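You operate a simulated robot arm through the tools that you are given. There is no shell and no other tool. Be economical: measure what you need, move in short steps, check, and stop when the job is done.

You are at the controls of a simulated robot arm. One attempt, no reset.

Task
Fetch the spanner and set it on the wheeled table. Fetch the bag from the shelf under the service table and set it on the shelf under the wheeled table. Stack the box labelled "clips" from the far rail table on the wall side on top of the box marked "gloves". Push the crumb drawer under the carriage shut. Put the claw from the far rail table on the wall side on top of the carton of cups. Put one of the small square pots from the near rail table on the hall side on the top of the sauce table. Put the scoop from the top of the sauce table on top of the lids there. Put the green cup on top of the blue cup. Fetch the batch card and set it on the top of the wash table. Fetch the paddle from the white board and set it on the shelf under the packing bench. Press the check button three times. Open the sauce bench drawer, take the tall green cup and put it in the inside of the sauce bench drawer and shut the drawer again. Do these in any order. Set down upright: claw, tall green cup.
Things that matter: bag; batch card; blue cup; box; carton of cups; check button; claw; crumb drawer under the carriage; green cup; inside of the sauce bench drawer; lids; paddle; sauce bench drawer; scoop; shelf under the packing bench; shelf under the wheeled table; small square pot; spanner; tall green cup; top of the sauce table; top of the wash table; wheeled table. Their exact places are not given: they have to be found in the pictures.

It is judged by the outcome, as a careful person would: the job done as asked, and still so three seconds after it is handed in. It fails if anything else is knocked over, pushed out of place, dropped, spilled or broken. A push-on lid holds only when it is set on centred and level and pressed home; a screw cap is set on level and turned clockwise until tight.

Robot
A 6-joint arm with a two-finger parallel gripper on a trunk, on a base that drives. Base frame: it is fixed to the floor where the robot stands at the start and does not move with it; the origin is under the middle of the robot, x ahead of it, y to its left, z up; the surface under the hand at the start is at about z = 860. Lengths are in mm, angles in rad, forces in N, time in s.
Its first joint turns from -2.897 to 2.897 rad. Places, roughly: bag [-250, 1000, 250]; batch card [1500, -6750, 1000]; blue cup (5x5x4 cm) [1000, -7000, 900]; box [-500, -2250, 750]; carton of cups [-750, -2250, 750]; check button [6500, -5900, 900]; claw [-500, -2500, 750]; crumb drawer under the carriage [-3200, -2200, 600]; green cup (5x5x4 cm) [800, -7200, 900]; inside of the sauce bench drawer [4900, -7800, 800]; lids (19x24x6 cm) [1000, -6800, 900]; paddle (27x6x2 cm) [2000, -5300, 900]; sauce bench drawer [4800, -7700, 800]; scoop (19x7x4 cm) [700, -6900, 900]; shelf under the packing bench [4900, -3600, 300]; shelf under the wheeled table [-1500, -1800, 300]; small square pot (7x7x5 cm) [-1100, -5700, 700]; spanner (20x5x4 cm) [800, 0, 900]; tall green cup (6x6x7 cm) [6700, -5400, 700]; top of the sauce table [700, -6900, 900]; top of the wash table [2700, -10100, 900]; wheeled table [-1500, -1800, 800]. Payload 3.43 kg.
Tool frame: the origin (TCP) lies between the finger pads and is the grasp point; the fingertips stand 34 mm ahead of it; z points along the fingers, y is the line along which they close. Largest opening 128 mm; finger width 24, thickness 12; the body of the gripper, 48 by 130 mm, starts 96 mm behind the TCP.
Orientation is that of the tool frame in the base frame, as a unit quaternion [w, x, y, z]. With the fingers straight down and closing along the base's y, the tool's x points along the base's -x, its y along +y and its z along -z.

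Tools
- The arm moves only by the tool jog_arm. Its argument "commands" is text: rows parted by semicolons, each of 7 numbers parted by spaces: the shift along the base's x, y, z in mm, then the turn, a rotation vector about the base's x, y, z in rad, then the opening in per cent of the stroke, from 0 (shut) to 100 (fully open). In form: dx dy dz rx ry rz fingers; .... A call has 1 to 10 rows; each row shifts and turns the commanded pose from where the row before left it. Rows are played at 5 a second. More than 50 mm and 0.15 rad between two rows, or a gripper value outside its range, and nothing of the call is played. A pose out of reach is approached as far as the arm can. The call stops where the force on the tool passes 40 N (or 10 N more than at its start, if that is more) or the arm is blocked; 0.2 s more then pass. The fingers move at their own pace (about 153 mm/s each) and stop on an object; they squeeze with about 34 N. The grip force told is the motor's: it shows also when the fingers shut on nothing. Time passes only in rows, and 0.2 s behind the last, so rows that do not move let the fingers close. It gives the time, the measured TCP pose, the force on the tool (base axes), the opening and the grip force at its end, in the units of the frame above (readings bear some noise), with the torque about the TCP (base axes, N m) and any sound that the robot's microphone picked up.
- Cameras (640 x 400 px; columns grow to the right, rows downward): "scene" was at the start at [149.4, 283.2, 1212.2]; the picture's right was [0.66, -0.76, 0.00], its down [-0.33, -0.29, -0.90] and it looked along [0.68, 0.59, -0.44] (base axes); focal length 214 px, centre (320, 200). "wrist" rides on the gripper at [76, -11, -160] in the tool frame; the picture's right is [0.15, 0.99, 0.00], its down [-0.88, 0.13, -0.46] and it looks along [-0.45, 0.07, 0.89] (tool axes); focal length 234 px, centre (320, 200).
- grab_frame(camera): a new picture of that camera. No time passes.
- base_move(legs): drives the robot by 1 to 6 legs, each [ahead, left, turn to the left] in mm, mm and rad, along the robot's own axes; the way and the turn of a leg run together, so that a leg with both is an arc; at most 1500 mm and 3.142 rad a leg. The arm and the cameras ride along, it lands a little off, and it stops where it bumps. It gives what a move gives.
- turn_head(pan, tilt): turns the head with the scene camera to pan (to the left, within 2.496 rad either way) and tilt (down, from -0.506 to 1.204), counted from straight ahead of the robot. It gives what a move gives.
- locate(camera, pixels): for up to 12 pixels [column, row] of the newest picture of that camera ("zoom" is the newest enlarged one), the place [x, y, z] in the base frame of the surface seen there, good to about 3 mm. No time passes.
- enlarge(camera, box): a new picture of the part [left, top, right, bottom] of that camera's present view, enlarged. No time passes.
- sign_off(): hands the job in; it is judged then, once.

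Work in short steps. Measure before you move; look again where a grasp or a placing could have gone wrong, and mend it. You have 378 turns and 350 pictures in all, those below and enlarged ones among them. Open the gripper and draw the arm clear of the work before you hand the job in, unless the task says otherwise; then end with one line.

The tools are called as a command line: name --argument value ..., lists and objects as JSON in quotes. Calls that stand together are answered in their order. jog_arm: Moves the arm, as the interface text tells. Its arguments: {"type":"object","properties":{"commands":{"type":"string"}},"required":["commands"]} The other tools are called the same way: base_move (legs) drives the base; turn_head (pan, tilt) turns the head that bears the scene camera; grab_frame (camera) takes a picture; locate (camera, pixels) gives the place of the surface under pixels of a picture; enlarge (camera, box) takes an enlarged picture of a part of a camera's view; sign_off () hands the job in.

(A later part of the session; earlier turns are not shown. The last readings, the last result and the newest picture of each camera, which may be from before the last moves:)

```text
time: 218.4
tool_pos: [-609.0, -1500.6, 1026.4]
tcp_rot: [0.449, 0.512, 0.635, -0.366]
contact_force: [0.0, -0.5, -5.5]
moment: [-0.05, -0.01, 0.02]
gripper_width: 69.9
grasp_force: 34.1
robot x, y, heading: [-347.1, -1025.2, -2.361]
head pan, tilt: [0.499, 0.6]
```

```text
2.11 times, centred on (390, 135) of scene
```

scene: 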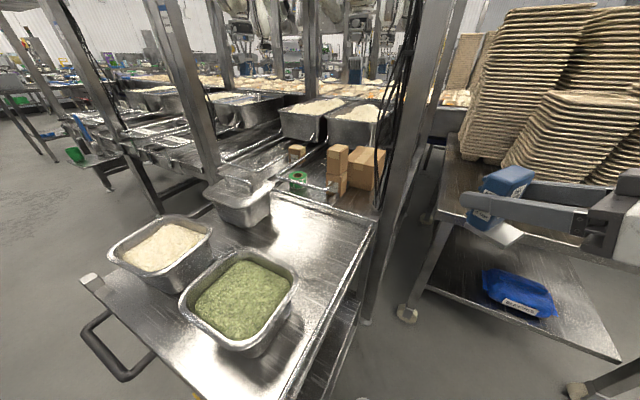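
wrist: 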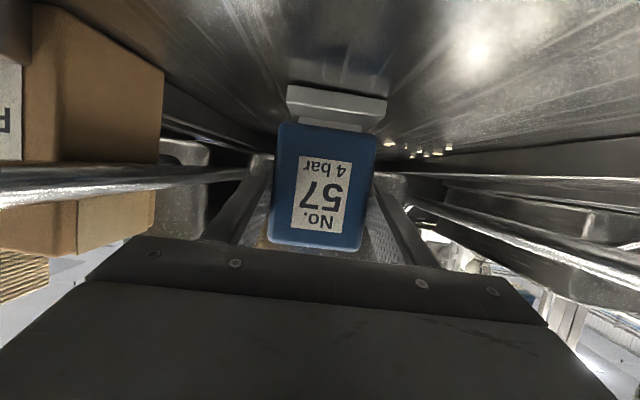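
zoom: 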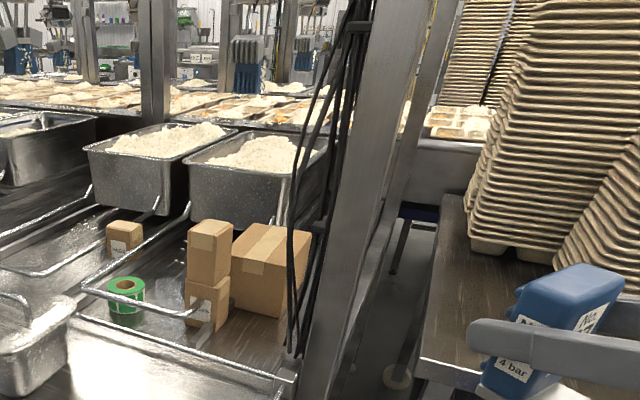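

locate --camera "zoom" --pixels '[[405, 130], [395, 190], [420, 80], [375, 270], [430, 40], [310, 250], [295, 340], [255, 235], [300, 232], [262, 215], [235, 250], [285, 310]]'

```text
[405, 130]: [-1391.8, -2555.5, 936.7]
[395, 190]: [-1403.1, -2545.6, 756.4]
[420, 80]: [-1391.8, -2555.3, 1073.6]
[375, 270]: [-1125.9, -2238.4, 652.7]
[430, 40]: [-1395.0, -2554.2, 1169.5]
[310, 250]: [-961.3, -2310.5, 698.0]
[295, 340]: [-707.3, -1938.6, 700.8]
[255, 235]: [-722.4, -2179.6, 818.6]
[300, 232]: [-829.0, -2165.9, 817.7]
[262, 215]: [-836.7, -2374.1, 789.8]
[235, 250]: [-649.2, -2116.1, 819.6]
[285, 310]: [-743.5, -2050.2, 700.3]
```

Clear. Drive forward another 390 mm.

base_move --legs '[[390, 0, 0]]'

turn_head --pan 0.7 --tilt 0.5

grab_frame --camera "scene"

```text
time: 220.8
tool_pos: [-874.7, -1771.6, 1026.2]
tcp_rot: [0.45, 0.509, 0.637, -0.364]
contact_force: [0.8, -0.7, -5.1]
moment: [-0.02, -0.02, 0.01]
gripper_width: 70.0
grasp_force: 34.2
robot x, y, heading: [-620.0, -1292.7, -2.358]
head pan, tilt: [0.499, 0.6]
```

```text
time: 221.5
tool_pos: [-875.7, -1770.9, 1024.7]
tcp_rot: [0.45, 0.509, 0.637, -0.364]
contact_force: [-0.5, -0.5, -4.7]
moment: [-0.04, -0.03, -0.01]
gripper_width: 69.9
grasp_force: 34.2
robot x, y, heading: [-619.7, -1294.6, -2.352]
head pan, tilt: [0.7, 0.499]
```

```text
250 pictures are left
```

scene: 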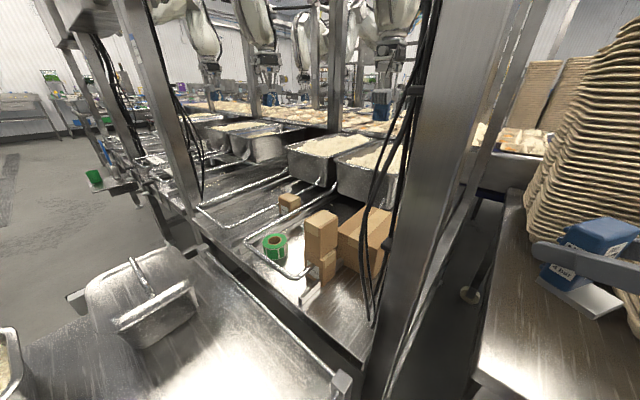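

I move the claw over the carton (path keeps ~50 mm from the cables), then look.

jog_arm --commands "16.7 -44.3 0 0 0 0 0;16.7 -44.3 0 0 0 0 0;16.7 -44.3 0 0 0 0 0;16.7 -44.3 0 0 0 0 0;16.7 -44.3 0 0 0 0 0"

grab_frame --camera "scene"

grab_frame --camera "wrist"

```text
time: 222.7
tool_pos: [-791.9, -1992.4, 1027.4]
tcp_rot: [0.451, 0.509, 0.636, -0.365]
contact_force: [-0.2, 1.3, -4.8]
moment: [0.08, -0.01, -0.03]
gripper_width: 69.9
grasp_force: 34.0
robot x, y, heading: [-620.0, -1294.6, -2.352]
head pan, tilt: [0.7, 0.499]
```

```text
249 pictures are left
```

scene: 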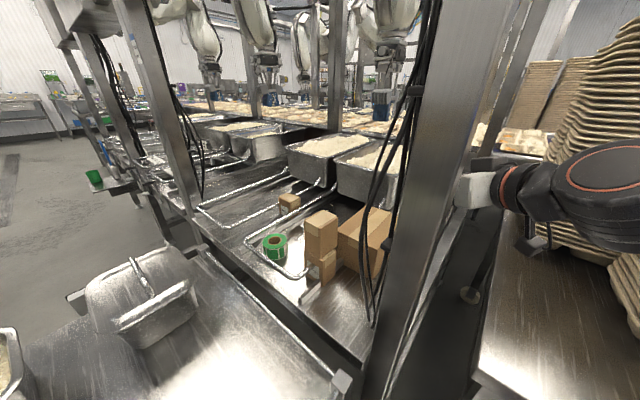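

```text
248 pictures are left
```

wrist: 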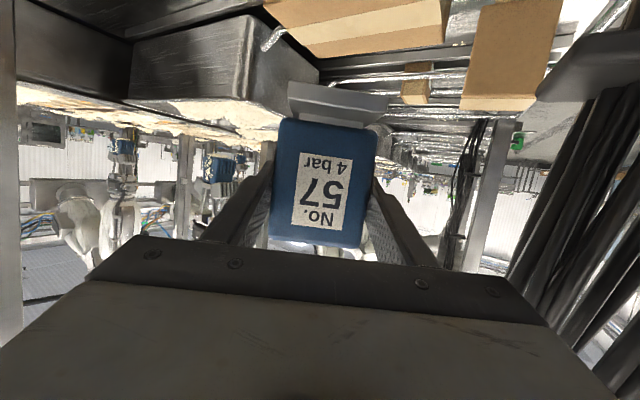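

jog_arm --commands "16.7 -44.3 0 0 0 0 0;16.7 -44.3 0 0 0 0 0;16.7 -44.3 -10 0 0 0 0;0 0 -40 0 0 0 0;0 0 -40 0 0 0 0;0 0 -30 0 0 0 0"

grab_frame --camera "wrist"

enlarge --camera "scene" --box '[280, 120, 500, 300]'

```text
time: 224.1
tool_pos: [-731.1, -2118.2, 898.5]
tcp_rot: [0.412, 0.432, 0.702, -0.389]
contact_force: [-2.5, -1.6, -3.2]
moment: [0.06, 0.03, 0.07]
gripper_width: 69.7
grasp_force: 33.8
robot x, y, heading: [-619.9, -1293.7, -2.349]
head pan, tilt: [0.7, 0.499]
```

```text
247 pictures are left
```

wrist: 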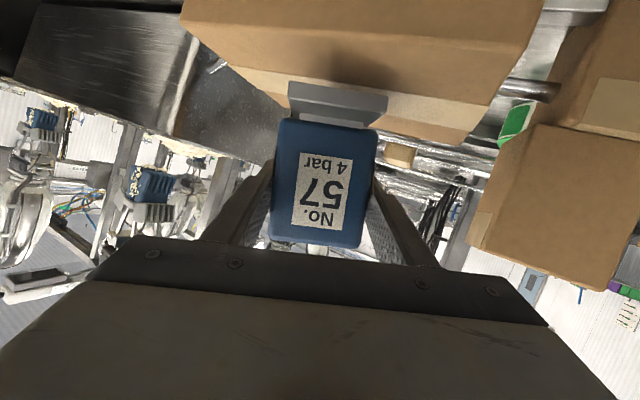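

```text
2.22 times, centred on (390, 210) of scene
```

zoom: 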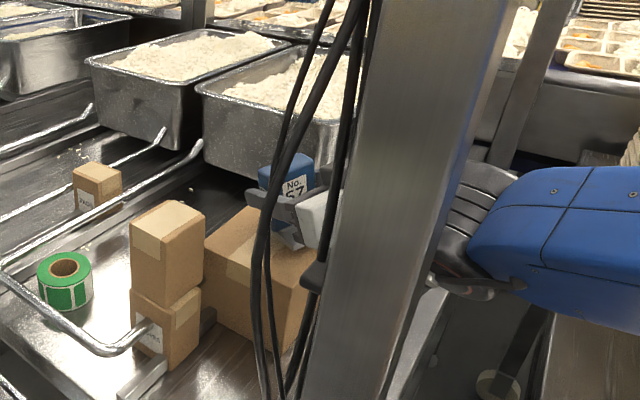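

The hand appears rolled ~11°. I check whether it is transient with a zero move.

jog_arm --commands "0 0 0 0 0 0 0;0 0 0 0 0 0 0"

grab_frame --camera "scene"

```text
time: 224.7
tool_pos: [-743.1, -2124.4, 907.0]
tcp_rot: [0.449, 0.51, 0.636, -0.365]
contact_force: [0.8, -0.2, -5.6]
moment: [0.0, -0.02, -0.02]
gripper_width: 69.8
grasp_force: 34.4
robot x, y, heading: [-618.0, -1294.3, -2.354]
head pan, tilt: [0.7, 0.499]
```

```text
245 pictures are left
```

scene: 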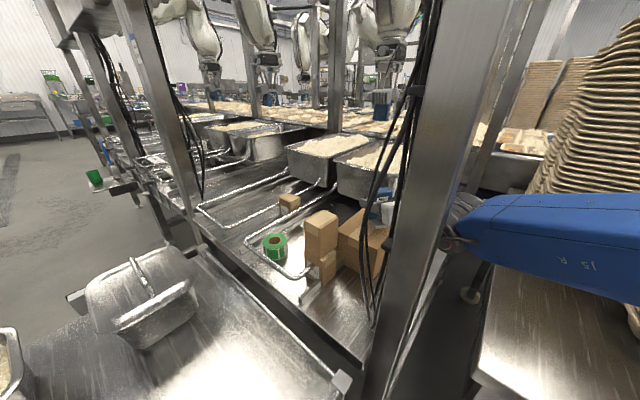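

It settled correctly. Lower slowly onto the carton.

jog_arm --commands "0 0 -5 0 0 0 0;0 0 -5 0 0 0 0;0 0 -4 0 0 0 0;0 0 -3 0 0 0 0;0 0 -2 0 0 0 0;0 0 0 0 0 0 0;0 0 0 0 0 0 0"

grab_frame --camera "wrist"

```text
time: 226.3
tool_pos: [-742.2, -2127.0, 886.0]
tcp_rot: [0.45, 0.509, 0.636, -0.365]
contact_force: [0.0, 0.4, -5.2]
moment: [-0.01, -0.02, 0.0]
gripper_width: 69.8
grasp_force: 33.5
robot x, y, heading: [-620.4, -1295.4, -2.355]
head pan, tilt: [0.7, 0.499]
```

```text
244 pictures are left
```

wrist: 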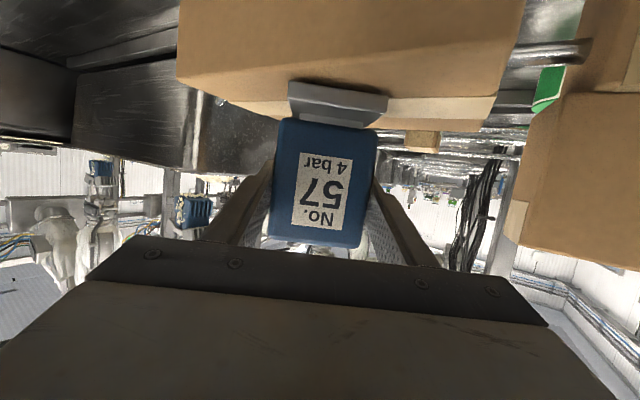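

Level within 0.02 rad; keep lowering to contact.

jog_arm --commands "0 0 -2 0 0 0 0;0 0 -2 0 0 0 0;0 0 -2 0 0 0 0;0 0 -2 0 0 0 0;0 0 0 0 0 0 0"

```text
time: 227.5
tool_pos: [-742.7, -2124.9, 881.4]
tcp_rot: [0.452, 0.509, 0.635, -0.366]
contact_force: [1.9, -1.3, 33.4]
moment: [0.12, -0.67, -0.29]
gripper_width: 69.5
grasp_force: 34.7
robot x, y, heading: [-616.0, -1292.2, -2.351]
head pan, tilt: [0.7, 0.499]
```

Contact. Release and withdraw backwards along the approach.

jog_arm --commands "0 0 1 0 0 0 0;0 0 0 0 0 0 65;0 0 0 0 0 0 72;-4 16 1 0 0 0 72;-8 36 6 0 0 0 72;-9 42 12 0 0 0 72;-9 42 15 0 0 0 72;-9 42 15 0 0 0 72"

grab_frame --camera "scene"

enlarge --camera "scene" --box '[300, 150, 420, 290]'

grab_frame --camera "wrist"

```text
time: 229.3
tool_pos: [-781.1, -1948.6, 929.6]
tcp_rot: [0.45, 0.51, 0.636, -0.365]
contact_force: [1.1, -0.3, -0.2]
moment: [-0.03, -0.03, -0.01]
gripper_width: 92.1
grasp_force: 0.0
robot x, y, heading: [-618.2, -1294.1, -2.348]
head pan, tilt: [0.7, 0.499]
```

```text
243 pictures are left
```

scene: 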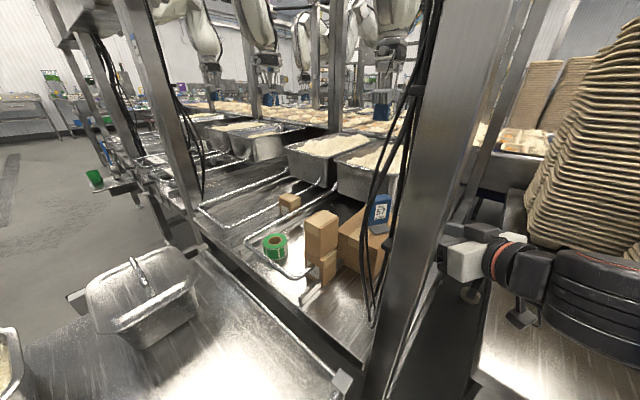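

```text
2.86 times, centred on (360, 220) of scene
```

zoom: 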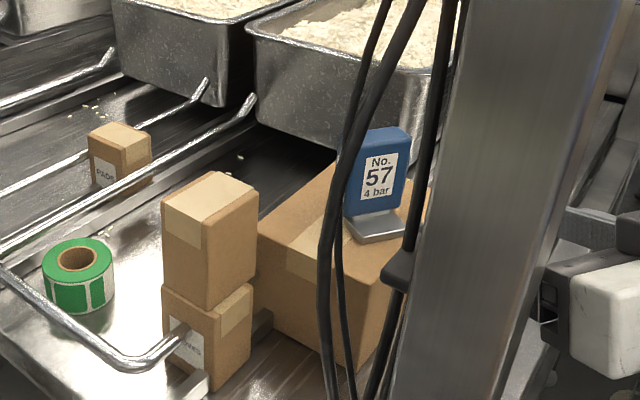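

```text
241 pictures are left
```

wrist: 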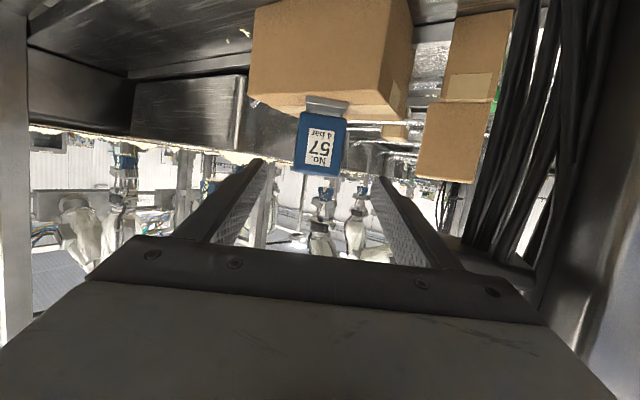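

Claw stands upright on the carton. I retract the arm and back the base out.

jog_arm --commands "-19 36 19 0 0 0 72;-19 36 19 0 0 0 72;-19 36 19 0 0 0 72;-19 36 19 0 0 0 72;-19 36 19 0 0 0 72"

base_move --legs '[[-700, 0, 0]]'

turn_head --pan -0.6 --tilt 0.35

grab_frame --camera "scene"

```text
time: 230.5
tool_pos: [-874.7, -1765.9, 1022.5]
tcp_rot: [0.45, 0.509, 0.637, -0.364]
contact_force: [-0.5, -0.8, 0.3]
moment: [-0.02, -0.06, 0.05]
gripper_width: 92.4
grasp_force: 0.0
robot x, y, heading: [-617.6, -1293.1, -2.354]
head pan, tilt: [0.7, 0.499]
```

```text
time: 234.3
tool_pos: [-382.6, -1272.9, 1021.6]
tcp_rot: [0.452, 0.507, 0.639, -0.362]
contact_force: [-0.3, 0.2, -0.6]
moment: [0.01, 0.01, -0.02]
gripper_width: 92.0
grasp_force: 0.0
robot x, y, heading: [-130.4, -801.1, -2.346]
head pan, tilt: [0.7, 0.499]
```

```text
time: 235.8
tool_pos: [-382.9, -1273.6, 1022.2]
tcp_rot: [0.452, 0.506, 0.639, -0.362]
contact_force: [-0.9, -0.3, 0.2]
moment: [-0.01, -0.02, 0.04]
gripper_width: 92.2
grasp_force: 0.0
robot x, y, heading: [-125.2, -797.7, -2.343]
head pan, tilt: [-0.6, 0.351]
```

```text
240 pictures are left
```

scene: 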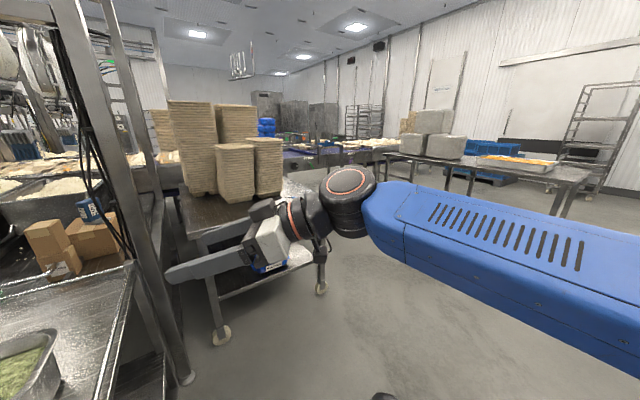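

enlarge --camera "scene" --box '[230, 90, 430, 200]'

locate --camera "zoom" --pixels '[[100, 100], [180, 190], [230, 200], [350, 175], [400, 190], [480, 160], [60, 200], [250, 240], [300, 230], [520, 230], [120, 150], [320, 330]]'

```text
3.20 times, centred on (330, 145) of scene
```

zoom: 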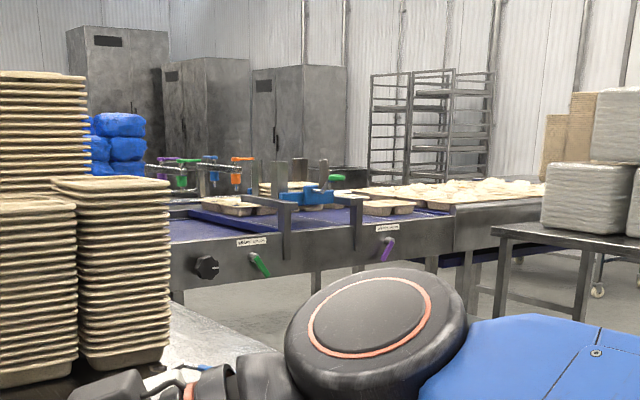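

```text
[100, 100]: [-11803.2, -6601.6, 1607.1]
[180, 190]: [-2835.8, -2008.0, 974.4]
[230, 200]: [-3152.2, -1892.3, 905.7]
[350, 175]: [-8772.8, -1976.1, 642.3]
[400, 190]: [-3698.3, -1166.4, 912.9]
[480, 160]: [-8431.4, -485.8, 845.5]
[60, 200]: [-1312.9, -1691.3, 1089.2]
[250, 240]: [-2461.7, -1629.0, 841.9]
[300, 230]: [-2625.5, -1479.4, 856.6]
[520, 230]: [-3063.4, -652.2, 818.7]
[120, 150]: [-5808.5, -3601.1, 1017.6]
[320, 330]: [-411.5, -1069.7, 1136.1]
```

The drawer seems to belong to the conveyor line behind. I bring the arm to centre and drive closer to the conveyor.

jog_arm --commands "-28 2.7 0 0 0 -0.133 50;-28 2.7 0 0 0 -0.133 50;-28 2.7 0 0 0 -0.133 50;-28 2.7 0 0 0 -0.133 0;-28 2.7 0 0 0 -0.133 0;-28 2.7 0 0 0 -0.133 0;-28 2.7 0 0 0 -0.133 0"

base_move --legs '[[0, 0, -0.751], [900, 0, 0], [850, 0, 0], [0, 0, 0.738]]'

turn_head --pan 0.1 --tilt 0.5

grab_frame --camera "scene"

```text
time: 237.4
tool_pos: [-578.5, -1255.9, 1021.4]
tcp_rot: [0.241, 0.739, 0.343, -0.527]
contact_force: [0.2, 0.4, 0.0]
moment: [0.01, 0.01, -0.01]
gripper_width: 0.0
grasp_force: 33.0
robot x, y, heading: [-127.3, -800.2, -2.346]
head pan, tilt: [-0.6, 0.351]
```

```text
time: 250.3
tool_pos: [-2343.6, -1355.5, 1020.9]
tcp_rot: [0.243, 0.738, 0.345, -0.526]
contact_force: [-0.4, 0.5, 0.1]
moment: [0.01, 0.03, 0.03]
gripper_width: 0.1
grasp_force: 33.0
robot x, y, heading: [-1895.2, -897.0, -2.337]
head pan, tilt: [-0.6, 0.351]
```

```text
time: 251.3
tool_pos: [-2343.2, -1356.2, 1021.0]
tcp_rot: [0.242, 0.738, 0.345, -0.526]
contact_force: [0.2, -0.2, 0.3]
moment: [-0.01, 0.02, -0.03]
gripper_width: 0.0
grasp_force: 33.2
robot x, y, heading: [-1898.7, -897.2, -2.336]
head pan, tilt: [0.099, 0.499]
```

```text
238 pictures are left
```

scene: 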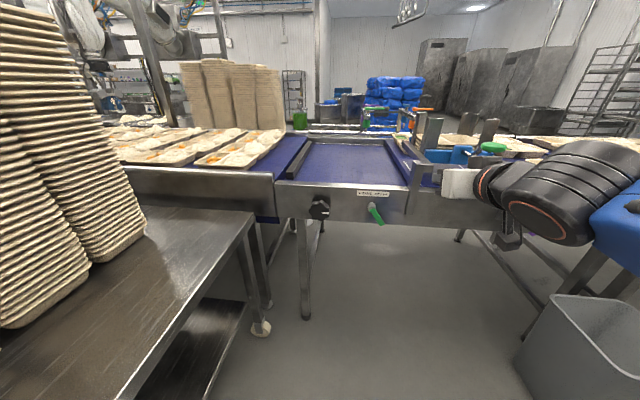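

enlarge --camera "scene" --box '[270, 90, 560, 280]'

locate --camera "zoom" --pixels '[[110, 250], [260, 240], [330, 130], [370, 200], [410, 310], [75, 300], [100, 165], [310, 100], [350, 300], [500, 340]]'

```text
2.11 times, centred on (415, 185) of scene
```

zoom: 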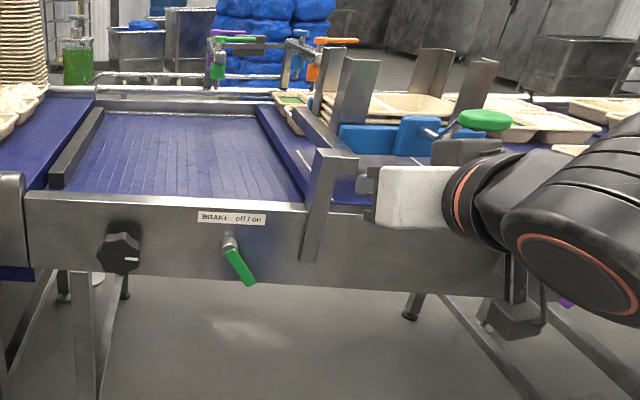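

```text
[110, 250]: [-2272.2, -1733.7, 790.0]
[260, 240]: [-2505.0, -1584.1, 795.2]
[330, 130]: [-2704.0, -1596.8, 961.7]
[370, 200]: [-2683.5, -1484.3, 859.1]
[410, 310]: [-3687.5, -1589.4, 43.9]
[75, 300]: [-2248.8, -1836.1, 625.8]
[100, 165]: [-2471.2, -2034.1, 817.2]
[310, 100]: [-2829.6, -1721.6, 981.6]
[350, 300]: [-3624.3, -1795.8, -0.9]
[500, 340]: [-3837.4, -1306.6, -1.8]
```

turn_head --pan -0.8 --tilt 0.4

grab_frame --camera "scene"

locate --camera "scene" --pixels '[[100, 180], [200, 200], [300, 170], [350, 150], [420, 150], [470, 180], [520, 230], [560, 300], [400, 200], [300, 130], [250, 250], [60, 120]]'

```text
time: 252.6
tool_pos: [-2343.0, -1355.1, 1021.3]
tcp_rot: [0.243, 0.738, 0.345, -0.526]
contact_force: [0.1, -0.4, -0.4]
moment: [0.02, 0.03, -0.02]
gripper_width: 0.0
grasp_force: 32.6
robot x, y, heading: [-1898.3, -898.1, -2.336]
head pan, tilt: [-0.799, 0.4]
```

```text
236 pictures are left
```

scene: 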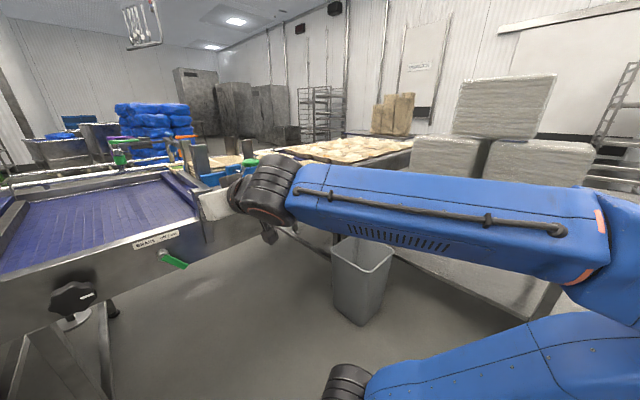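

```text
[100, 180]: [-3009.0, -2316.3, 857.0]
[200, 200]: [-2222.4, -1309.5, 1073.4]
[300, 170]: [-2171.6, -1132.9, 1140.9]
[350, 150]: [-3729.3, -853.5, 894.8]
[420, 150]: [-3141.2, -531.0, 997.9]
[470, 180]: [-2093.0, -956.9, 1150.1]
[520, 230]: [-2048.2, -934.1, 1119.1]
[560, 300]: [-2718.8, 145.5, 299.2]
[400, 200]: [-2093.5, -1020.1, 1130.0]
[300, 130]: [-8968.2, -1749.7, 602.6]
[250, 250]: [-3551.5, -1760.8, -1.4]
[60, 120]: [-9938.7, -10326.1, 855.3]
```

base_move --legs '[[0, -450, 0]]'

turn_head --pan -0.45 --tilt 0.3

grab_frame --camera "scene"

```text
time: 255.3
tool_pos: [-2665.6, -1043.9, 1020.5]
tcp_rot: [0.243, 0.738, 0.347, -0.526]
contact_force: [-0.5, 0.1, 0.2]
moment: [0.0, 0.01, 0.02]
gripper_width: 0.0
grasp_force: 33.2
robot x, y, heading: [-2222.6, -584.0, -2.336]
head pan, tilt: [-0.799, 0.4]
```

```text
time: 256.1
tool_pos: [-2666.4, -1044.3, 1021.1]
tcp_rot: [0.244, 0.737, 0.347, -0.526]
contact_force: [0.7, -0.1, -0.3]
moment: [0.05, 0.01, -0.04]
gripper_width: 0.0
grasp_force: 33.1
robot x, y, heading: [-2225.1, -583.5, -2.336]
head pan, tilt: [-0.45, 0.3]
```

```text
235 pictures are left
```

scene: 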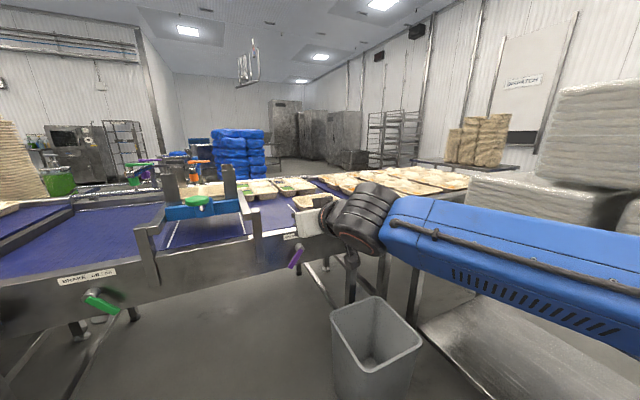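

locate --camera "scene" --pixels '[[195, 212], [222, 190], [300, 185], [470, 188], [440, 172], [370, 180], [245, 180], [160, 180], [340, 175], [420, 162], [455, 215], [100, 205]]'

enlarge --camera "scene" --box '[100, 130, 300, 320]'

```text
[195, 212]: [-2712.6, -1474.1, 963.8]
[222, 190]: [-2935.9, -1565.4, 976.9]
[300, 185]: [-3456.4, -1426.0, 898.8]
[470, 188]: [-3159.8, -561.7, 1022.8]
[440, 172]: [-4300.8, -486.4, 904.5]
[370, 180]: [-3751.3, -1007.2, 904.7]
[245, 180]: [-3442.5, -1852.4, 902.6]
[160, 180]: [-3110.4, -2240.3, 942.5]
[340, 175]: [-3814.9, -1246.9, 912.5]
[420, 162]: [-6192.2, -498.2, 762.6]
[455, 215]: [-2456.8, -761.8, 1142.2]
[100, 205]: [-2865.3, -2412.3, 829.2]
```

```text
2.11 times, centred on (200, 225) of scene
```

zoom: 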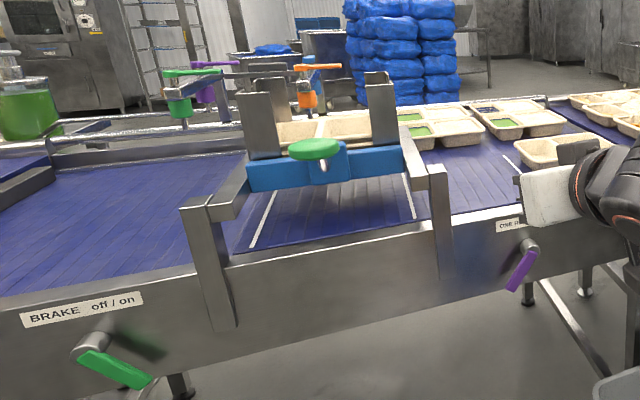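

turn_head --pan -1.1 --tilt 0.35

grab_frame --camera "scene"

locate --camera "scene" --pixels '[[100, 260], [60, 200], [200, 250], [130, 190], [330, 250], [500, 250], [560, 200], [250, 190], [180, 170], [400, 300], [160, 330], [220, 170]]'

```text
time: 257.1
tool_pos: [-2665.8, -1043.4, 1020.9]
tcp_rot: [0.243, 0.738, 0.347, -0.525]
contact_force: [0.7, -0.4, 0.7]
moment: [0.01, 0.01, -0.01]
gripper_width: 0.0
grasp_force: 32.8
robot x, y, heading: [-2222.6, -583.1, -2.332]
head pan, tilt: [-1.1, 0.351]
```

```text
233 pictures are left
```

scene: 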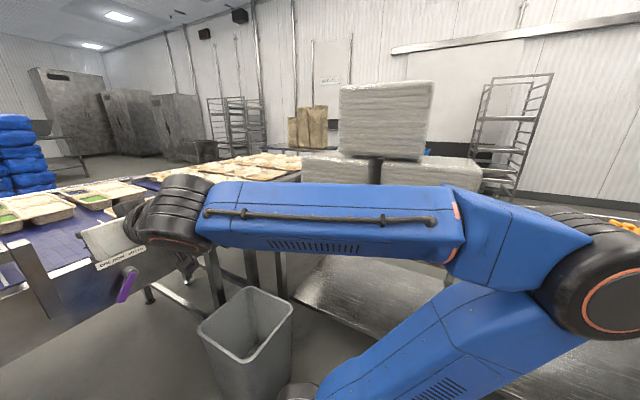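

```text
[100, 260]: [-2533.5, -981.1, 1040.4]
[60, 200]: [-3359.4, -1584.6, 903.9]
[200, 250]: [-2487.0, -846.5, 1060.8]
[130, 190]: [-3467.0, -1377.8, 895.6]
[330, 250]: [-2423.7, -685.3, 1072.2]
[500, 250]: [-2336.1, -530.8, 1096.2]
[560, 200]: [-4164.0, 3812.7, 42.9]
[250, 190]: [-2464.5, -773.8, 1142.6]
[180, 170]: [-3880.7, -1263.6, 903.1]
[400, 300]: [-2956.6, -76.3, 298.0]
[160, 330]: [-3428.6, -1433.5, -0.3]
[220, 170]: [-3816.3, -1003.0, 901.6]
```

locate --camera "scene" --pixels '[[297, 172], [290, 180], [302, 176], [305, 160], [340, 150], [280, 160], [295, 290], [430, 160], [480, 170], [285, 270], [330, 140], [250, 155]]'

turn_head --pan -1.75 --tilt 0.35

grab_frame --camera "scene"

locate --camera "scene" --pixels '[[320, 160], [420, 170], [520, 150], [380, 200], [450, 250], [500, 200], [600, 200], [250, 140], [560, 150], [350, 130]]'

```text
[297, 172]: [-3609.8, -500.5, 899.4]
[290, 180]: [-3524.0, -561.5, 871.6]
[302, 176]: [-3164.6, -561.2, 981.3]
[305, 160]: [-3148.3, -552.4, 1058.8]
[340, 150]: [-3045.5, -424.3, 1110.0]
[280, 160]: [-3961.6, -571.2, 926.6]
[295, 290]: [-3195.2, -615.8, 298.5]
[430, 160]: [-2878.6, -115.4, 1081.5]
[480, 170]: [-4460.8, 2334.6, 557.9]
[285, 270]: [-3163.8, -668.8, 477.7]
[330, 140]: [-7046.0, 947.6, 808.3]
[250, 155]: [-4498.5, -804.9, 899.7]
```

```text
time: 258.2
tool_pos: [-2666.4, -1044.5, 1021.0]
tcp_rot: [0.244, 0.737, 0.347, -0.526]
contact_force: [0.2, 0.5, -0.3]
moment: [0.01, 0.03, 0.01]
gripper_width: 0.0
grasp_force: 33.0
robot x, y, heading: [-2220.1, -586.4, -2.335]
head pan, tilt: [-1.751, 0.351]
```

```text
232 pictures are left
```

scene: 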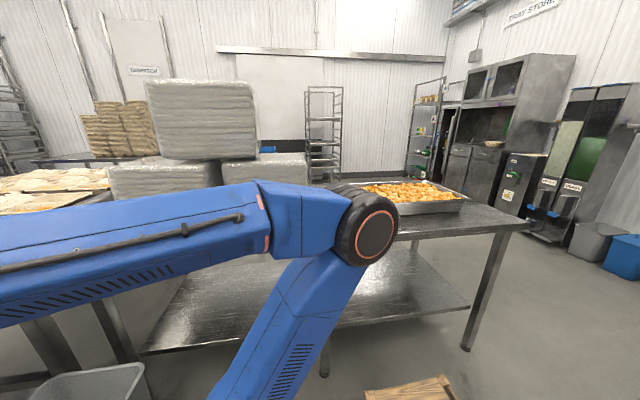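

```text
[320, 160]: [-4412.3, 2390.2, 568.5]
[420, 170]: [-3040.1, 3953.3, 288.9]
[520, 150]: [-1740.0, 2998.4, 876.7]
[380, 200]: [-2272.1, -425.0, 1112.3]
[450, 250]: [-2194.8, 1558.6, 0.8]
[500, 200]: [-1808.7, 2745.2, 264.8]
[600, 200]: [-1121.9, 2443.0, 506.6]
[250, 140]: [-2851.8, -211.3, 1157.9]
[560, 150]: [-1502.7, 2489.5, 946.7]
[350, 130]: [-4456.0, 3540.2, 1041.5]
```

The passage at the conveyor end is only ~330 mm, so I go round the sack table: back 1480 mm, then right.

base_move --legs '[[-1480, 0, 0], [0, -1300, 0]]'

turn_head --pan -0.7 --tilt 0.35

grab_frame --camera "scene"

locate --camera "scene" --pixels '[[100, 200], [200, 200], [200, 150], [250, 200], [300, 180], [350, 200], [420, 180], [300, 250], [150, 250], [450, 220], [60, 250], [250, 160]]'

```text
time: 271.6
tool_pos: [-2562.0, 915.7, 1020.7]
tcp_rot: [0.242, 0.739, 0.344, -0.527]
contact_force: [0.0, 0.4, 0.0]
moment: [0.01, -0.01, 0.01]
gripper_width: 0.0
grasp_force: 33.3
robot x, y, heading: [-2112.8, 1372.4, -2.347]
head pan, tilt: [-1.751, 0.351]
```

```text
time: 272.9
tool_pos: [-2563.1, 916.2, 1020.6]
tcp_rot: [0.241, 0.739, 0.344, -0.526]
contact_force: [-1.1, 0.2, 0.6]
moment: [-0.02, 0.0, -0.01]
gripper_width: 0.0
grasp_force: 33.0
robot x, y, heading: [-2114.9, 1374.0, -2.343]
head pan, tilt: [-0.7, 0.351]
```

```text
231 pictures are left
```

scene: 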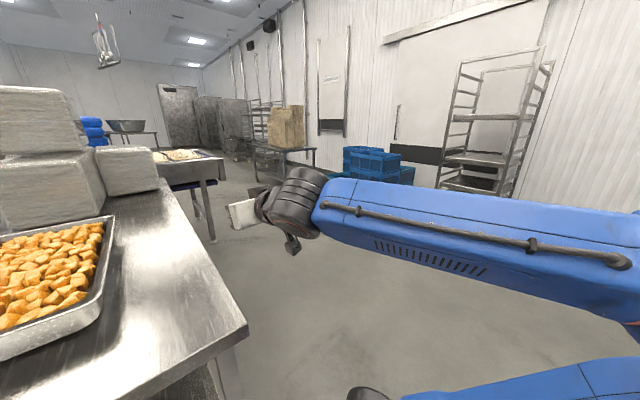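

```text
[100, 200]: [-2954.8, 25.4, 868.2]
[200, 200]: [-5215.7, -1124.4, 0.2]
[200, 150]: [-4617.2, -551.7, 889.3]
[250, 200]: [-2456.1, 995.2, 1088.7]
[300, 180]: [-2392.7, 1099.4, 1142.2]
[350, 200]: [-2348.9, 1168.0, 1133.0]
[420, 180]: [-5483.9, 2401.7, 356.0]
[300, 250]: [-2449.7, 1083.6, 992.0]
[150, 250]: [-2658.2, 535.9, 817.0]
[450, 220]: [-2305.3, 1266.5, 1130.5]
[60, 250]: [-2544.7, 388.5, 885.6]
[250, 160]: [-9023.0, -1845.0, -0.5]
```

base_move --legs '[[0, -600, 0], [1400, 0, 0]]'

turn_head --pan 0.0 --tilt 0.35

grab_frame --camera "scene"

locate --camera "scene" --pixels '[[200, 200], [250, 180], [300, 200], [320, 160], [380, 200], [420, 200], [350, 180], [280, 160], [150, 180], [320, 250], [500, 160]]'

```text
time: 282.8
tool_pos: [-3953.1, 306.4, 1020.3]
tcp_rot: [0.246, 0.736, 0.349, -0.525]
contact_force: [0.1, 0.2, 0.3]
moment: [0.04, 0.0, -0.02]
gripper_width: 0.0
grasp_force: 32.9
robot x, y, heading: [-3508.6, 769.4, -2.323]
head pan, tilt: [-0.7, 0.351]
```

```text
time: 283.9
tool_pos: [-3953.1, 307.3, 1020.2]
tcp_rot: [0.245, 0.737, 0.349, -0.525]
contact_force: [-0.7, 0.0, -0.6]
moment: [0.01, 0.01, 0.03]
gripper_width: 0.0
grasp_force: 33.2
robot x, y, heading: [-3513.4, 767.2, -2.324]
head pan, tilt: [0.0, 0.351]
```

```text
230 pictures are left
```

scene: 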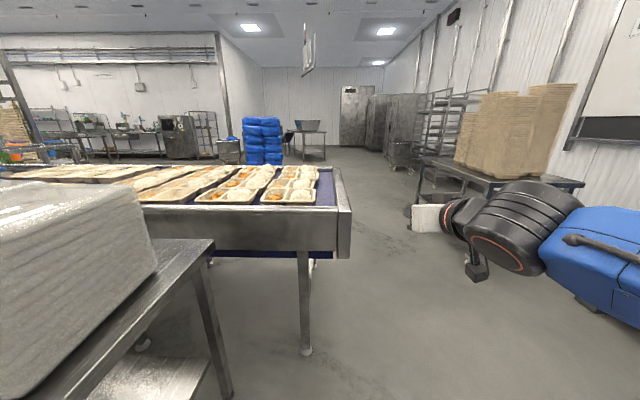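

```text
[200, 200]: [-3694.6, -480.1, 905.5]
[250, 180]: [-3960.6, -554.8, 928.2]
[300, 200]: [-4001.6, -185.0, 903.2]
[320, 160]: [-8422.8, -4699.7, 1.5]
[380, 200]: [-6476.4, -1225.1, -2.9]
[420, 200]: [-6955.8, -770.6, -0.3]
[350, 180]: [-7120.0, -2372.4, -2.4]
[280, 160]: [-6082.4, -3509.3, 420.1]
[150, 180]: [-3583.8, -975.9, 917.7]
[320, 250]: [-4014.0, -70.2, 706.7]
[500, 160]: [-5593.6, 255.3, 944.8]
```

base_move --legs '[[0, -350, -0.032], [1400, 0, 0], [1250, 0, 0]]'

turn_head --pan 1.6 --tilt 0.35

grab_frame --camera "scene"

locate --camera "scene" --pixels '[[320, 200], [200, 200], [420, 200], [320, 250], [150, 200], [500, 200], [320, 160], [250, 180], [400, 170], [560, 220]]'

```text
time: 298.5
tool_pos: [-6120.5, -1231.2, 1020.7]
tcp_rot: [0.228, 0.748, 0.325, -0.532]
contact_force: [0.1, 0.8, -0.2]
moment: [0.01, -0.02, -0.03]
gripper_width: 0.0
grasp_force: 33.0
robot x, y, heading: [-5650.9, -800.5, -2.393]
head pan, tilt: [0.0, 0.351]
```

```text
time: 300.2
tool_pos: [-6120.9, -1231.2, 1021.0]
tcp_rot: [0.228, 0.747, 0.325, -0.533]
contact_force: [0.5, 0.5, 0.1]
moment: [-0.02, 0.0, -0.03]
gripper_width: 0.1
grasp_force: 33.1
robot x, y, heading: [-5650.9, -794.6, -2.387]
head pan, tilt: [1.6, 0.351]
```

```text
229 pictures are left
```

scene: 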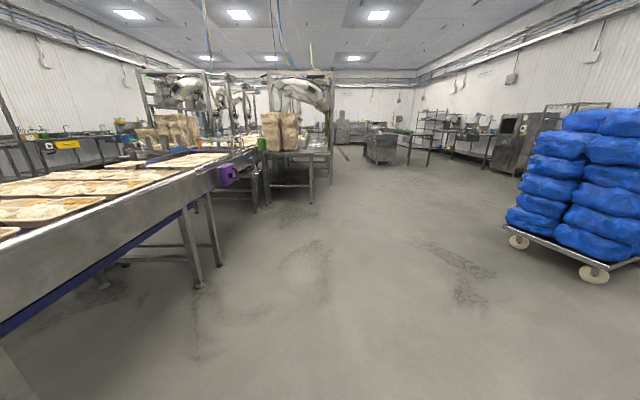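

```text
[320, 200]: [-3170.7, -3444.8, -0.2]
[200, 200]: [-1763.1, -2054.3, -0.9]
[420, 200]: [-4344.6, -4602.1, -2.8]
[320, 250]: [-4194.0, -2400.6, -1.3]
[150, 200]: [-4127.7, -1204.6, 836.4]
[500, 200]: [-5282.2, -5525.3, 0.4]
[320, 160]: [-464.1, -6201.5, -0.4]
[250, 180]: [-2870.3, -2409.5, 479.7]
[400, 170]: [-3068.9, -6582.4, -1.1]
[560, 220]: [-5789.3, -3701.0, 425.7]
```

enlarge --camera "scene" --box '[170, 110, 350, 230]'

locate --camera "zoom" --pixels '[[210, 235], [255, 260], [170, 220], [280, 240], [130, 290], [230, 215], [380, 150], [540, 190], [340, 290], [270, 290], [220, 290]]'

```text
3.33 times, centred on (260, 170) of scene
```

zoom: 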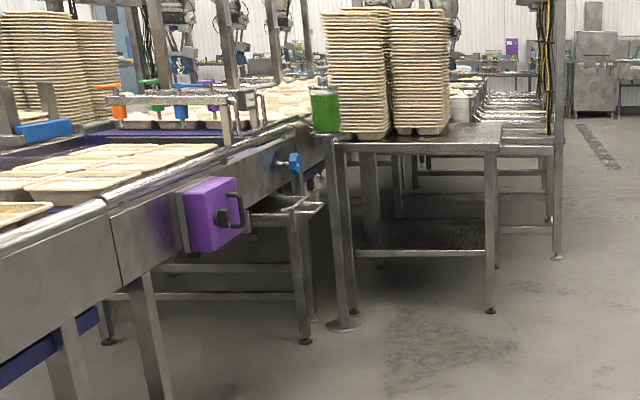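

```text
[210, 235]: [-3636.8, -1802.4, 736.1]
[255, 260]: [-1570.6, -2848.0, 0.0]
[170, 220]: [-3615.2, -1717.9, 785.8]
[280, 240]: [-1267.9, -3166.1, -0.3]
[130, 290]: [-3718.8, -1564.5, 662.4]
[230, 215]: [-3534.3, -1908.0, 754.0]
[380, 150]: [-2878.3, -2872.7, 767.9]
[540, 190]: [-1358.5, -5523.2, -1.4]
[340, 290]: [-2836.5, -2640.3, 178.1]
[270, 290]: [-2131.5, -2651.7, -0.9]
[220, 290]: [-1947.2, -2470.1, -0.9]
```

The drawer hangs out near (-3200,-2200) on this side. I drive along the conveyor and turn to face it.

base_move --legs '[[0, 0, 0.031], [150, 1300, 0], [0, 1300, 0], [0, 0, -1.57], [0, 0, -1.54]]'

turn_head --pan 0.0 --tilt 0.55

grab_frame --camera "scene"

```text
time: 320.9
tool_pos: [-3497.7, -2348.4, 1021.0]
tcp_rot: [0.526, -0.347, 0.737, 0.244]
contact_force: [0.1, -0.2, 0.3]
moment: [0.0, 0.01, 0.01]
gripper_width: 0.0
grasp_force: 33.0
robot x, y, heading: [-3945.2, -2812.8, 0.808]
head pan, tilt: [1.6, 0.351]
```

```text
time: 322.6
tool_pos: [-3498.1, -2348.9, 1021.9]
tcp_rot: [0.526, -0.347, 0.737, 0.244]
contact_force: [0.1, -0.7, -0.2]
moment: [-0.04, 0.01, -0.01]
gripper_width: 0.2
grasp_force: 32.7
robot x, y, heading: [-3938.9, -2811.1, 0.81]
head pan, tilt: [0.0, 0.55]
```

```text
227 pictures are left
```

scene: 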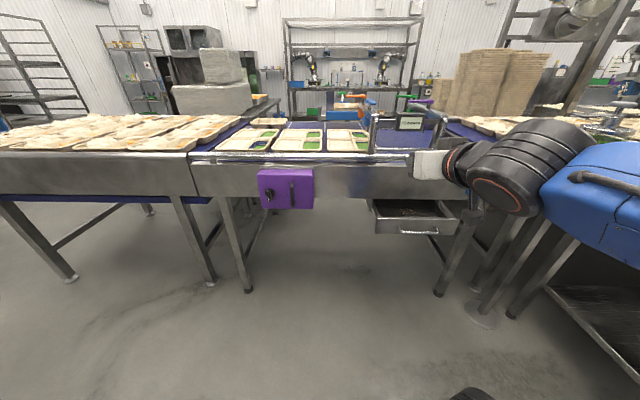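

The open crumb drawer is at (415,215). I measure its front, handle and the frame.

enlarge --camera "scene" --box '[340, 150, 500, 270]'

locate --camera "zoom" --pixels '[[150, 310], [280, 305], [415, 300], [450, 250], [150, 215], [290, 328], [240, 328], [340, 328], [150, 335], [440, 330], [300, 180], [300, 240]]'

```text
3.33 times, centred on (420, 210) of scene
```

zoom: 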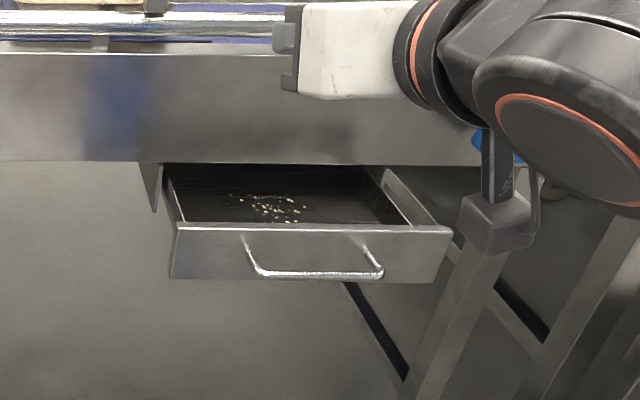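

```text
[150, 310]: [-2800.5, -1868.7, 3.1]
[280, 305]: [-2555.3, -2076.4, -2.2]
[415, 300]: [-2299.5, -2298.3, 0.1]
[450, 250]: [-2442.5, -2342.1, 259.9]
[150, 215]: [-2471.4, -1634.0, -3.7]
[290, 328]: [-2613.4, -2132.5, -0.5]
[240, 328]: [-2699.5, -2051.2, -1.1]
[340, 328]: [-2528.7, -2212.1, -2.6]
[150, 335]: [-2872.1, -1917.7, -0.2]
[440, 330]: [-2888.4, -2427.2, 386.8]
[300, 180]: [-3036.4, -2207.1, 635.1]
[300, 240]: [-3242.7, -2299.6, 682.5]
```

locate --camera "zoom" --pixels '[[180, 235], [210, 250], [260, 250], [320, 250], [400, 250], [440, 250], [315, 275], [250, 262], [377, 262], [300, 228], [300, 150], [60, 150]]'

```text
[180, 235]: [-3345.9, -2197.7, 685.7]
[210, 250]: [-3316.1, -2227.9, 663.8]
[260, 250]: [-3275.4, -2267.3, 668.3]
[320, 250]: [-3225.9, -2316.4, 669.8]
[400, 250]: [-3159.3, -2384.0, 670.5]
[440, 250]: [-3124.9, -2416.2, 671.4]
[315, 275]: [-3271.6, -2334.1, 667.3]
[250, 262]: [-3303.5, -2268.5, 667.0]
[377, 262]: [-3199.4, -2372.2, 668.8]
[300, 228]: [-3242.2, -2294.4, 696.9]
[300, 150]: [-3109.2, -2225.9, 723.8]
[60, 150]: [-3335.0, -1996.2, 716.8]
```

Drawer front is ~148 mm out; handle centre ≈ (-3252,-2320,667). I lower the closed hand in front of the handle.

jog_arm --commands "13.5 -13.5 -42.8 0 0 -0.011 0;13.5 -13.5 -42.8 0 0 -0.011 0;13.5 -13.5 -42.8 0 0 -0.011 0;13.5 -13.5 -42.8 0 0 -0.011 0;13.5 -13.5 -42.8 0 0 -0.011 0;13.5 -13.5 -42.8 0 0 -0.011 0;13.5 -13.5 -42.8 0 0 -0.011 0;13.5 -13.5 -42.8 0 0 -0.011 0"

grab_frame --camera "wrist"

enlarge --camera "scene" --box '[340, 150, 500, 270]'

```text
time: 324.4
tool_pos: [-3318.2, -2418.3, 840.8]
tcp_rot: [0.535, -0.315, 0.752, 0.221]
contact_force: [-0.9, 0.1, -0.1]
moment: [-0.03, 0.01, -0.01]
gripper_width: 0.1
grasp_force: 33.4
out of reach, approached as far as the arm can: row 4, 5, 6, 7, 8
robot x, y, heading: [-3945.4, -2814.1, 0.806]
head pan, tilt: [0.0, 0.55]
```

```text
225 pictures are left
```

wrist: 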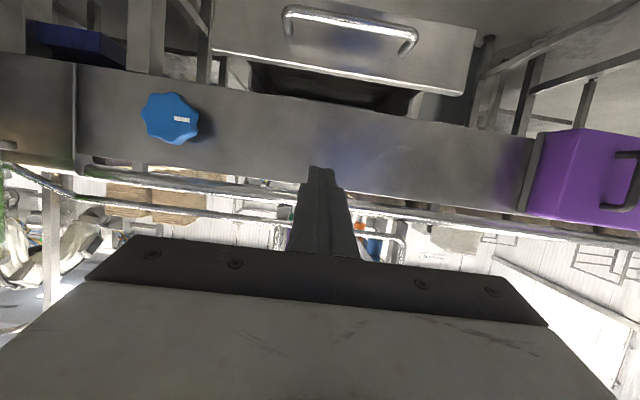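

```text
3.33 times, centred on (420, 210) of scene
```

zoom: 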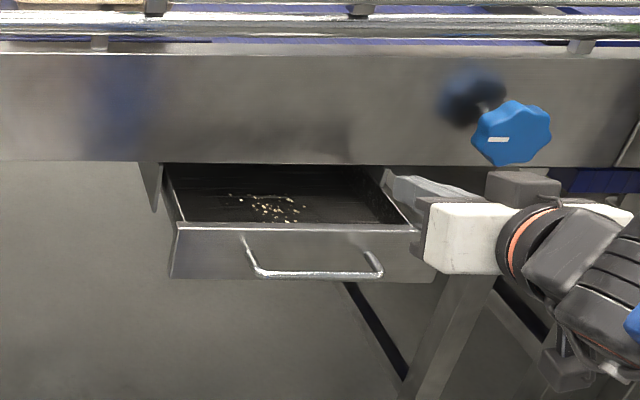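

Too folded at this distance. I back the base 220 mm and re-read.

base_move --legs '[[-220, 0, -0.02]]'

jog_arm --commands "0 0 0 0 0 0 0"

```text
time: 326.1
tool_pos: [-3466.8, -2586.6, 840.1]
tcp_rot: [0.535, -0.311, 0.755, 0.217]
contact_force: [0.3, 0.6, -0.2]
moment: [0.0, 0.03, -0.01]
gripper_width: 0.0
grasp_force: 32.9
robot x, y, heading: [-4097.7, -2971.4, 0.797]
head pan, tilt: [0.0, 0.55]
```

```text
time: 326.5
tool_pos: [-3467.2, -2587.5, 839.2]
tcp_rot: [0.535, -0.31, 0.755, 0.217]
contact_force: [-0.4, 0.0, 0.1]
moment: [0.01, 0.02, 0.01]
gripper_width: 0.0
grasp_force: 33.1
robot x, y, heading: [-4097.4, -2969.2, 0.796]
head pan, tilt: [0.0, 0.55]
```

jog_arm --commands "23.6 31.1 -22.9 0 0 0 0;23.6 31.1 -22.9 0 0 0 0;23.6 31.1 -22.9 0 0 0 0;23.6 31.1 -22.9 0 0 0 0;23.6 31.1 -22.9 0 0 0 0;23.6 31.1 -22.9 0 0 0 0;20 27 -22.9 0 0 0 0"

enlarge --camera "scene" --box '[320, 130, 520, 280]'

grab_frame --camera "wrist"

```text
time: 328.1
tool_pos: [-3297.1, -2386.4, 680.9]
tcp_rot: [0.533, -0.314, 0.754, 0.222]
contact_force: [-0.4, 0.4, 0.5]
moment: [-0.04, 0.03, -0.02]
gripper_width: 0.0
grasp_force: 33.4
out of reach, approached as far as the arm can: row 7
robot x, y, heading: [-4096.7, -2966.8, 0.796]
head pan, tilt: [0.0, 0.55]
```

```text
2.67 times, centred on (420, 205) of scene
```

zoom: 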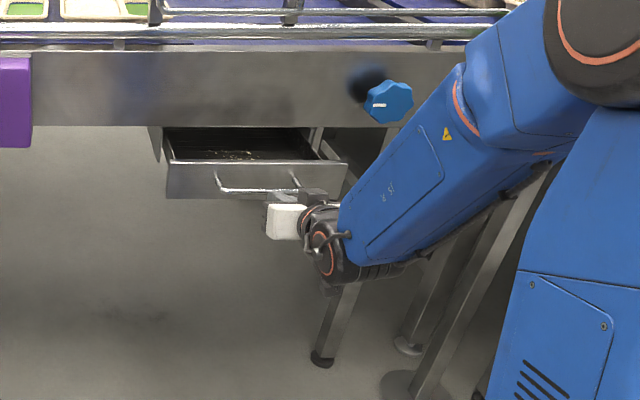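

```text
222 pictures are left
```

wrist: 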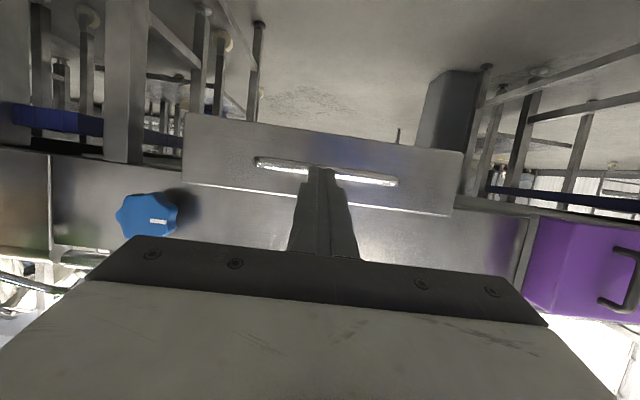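

The fingertips face the handle centre. I push forward with the arm in 25 mm rows.

jog_arm --commands "18 18 0 0 0 0 0;18 18 0 0 0 0 0;18 18 0 0 0 0 0;18 18 0 0 0 0 0;18 18 0 0 0 0 0;18 18 0 0 0 0 0"

enlarge --camera "scene" --box '[320, 130, 520, 280]'

```text
time: 329.5
tool_pos: [-3185.1, -2288.6, 680.7]
tcp_rot: [0.532, -0.313, 0.756, 0.219]
contact_force: [-17.7, -13.3, 11.0]
moment: [0.08, 0.01, 0.08]
gripper_width: 0.0
grasp_force: 33.3
out of reach, approached as far as the arm can: row 2
robot x, y, heading: [-4096.2, -2973.0, 0.794]
head pan, tilt: [0.0, 0.55]
stopped in row 6: the force on the tool passed its limit at 67 N (the readings are from after the stop); the commanded pose is now the measured one
```

```text
2.67 times, centred on (420, 205) of scene
```

zoom: 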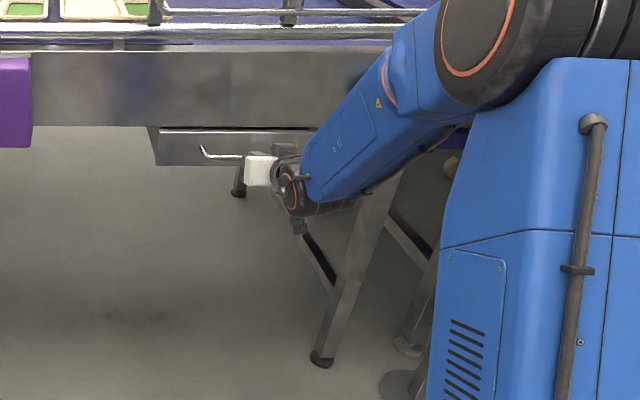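

Force rose; it may be shut. I retract and measure the drawer front.

jog_arm --commands "-20 -20 2 0 0 0 0;-33 -33 0 0 0 0 0;-33 -33 0 0 0 0 0;-33 -33 0 0 0 0 0"

enlarge --camera "scene" --box '[340, 150, 460, 240]'

locate --camera "zoom" --pixels '[[170, 195], [250, 190], [320, 190], [140, 140], [60, 120], [250, 165], [300, 120], [130, 190]]'

```text
time: 330.5
tool_pos: [-3306.0, -2405.7, 681.0]
tcp_rot: [0.531, -0.314, 0.756, 0.22]
contact_force: [-0.2, 0.0, 0.4]
moment: [0.03, 0.0, 0.01]
gripper_width: 0.0
grasp_force: 33.0
robot x, y, heading: [-4096.9, -2968.0, 0.791]
head pan, tilt: [0.0, 0.55]
```

```text
4.44 times, centred on (400, 195) of scene
```

zoom: 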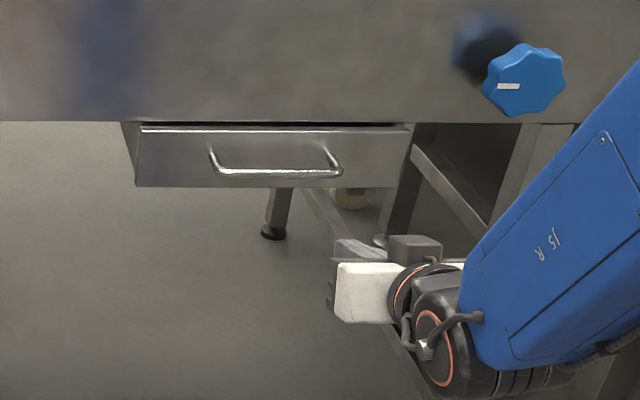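

```text
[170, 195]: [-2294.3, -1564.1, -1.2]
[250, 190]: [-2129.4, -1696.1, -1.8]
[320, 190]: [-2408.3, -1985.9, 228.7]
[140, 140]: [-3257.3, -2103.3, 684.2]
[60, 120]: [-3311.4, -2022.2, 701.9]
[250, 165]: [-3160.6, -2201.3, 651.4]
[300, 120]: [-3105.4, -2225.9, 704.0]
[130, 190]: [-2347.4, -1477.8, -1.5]
```

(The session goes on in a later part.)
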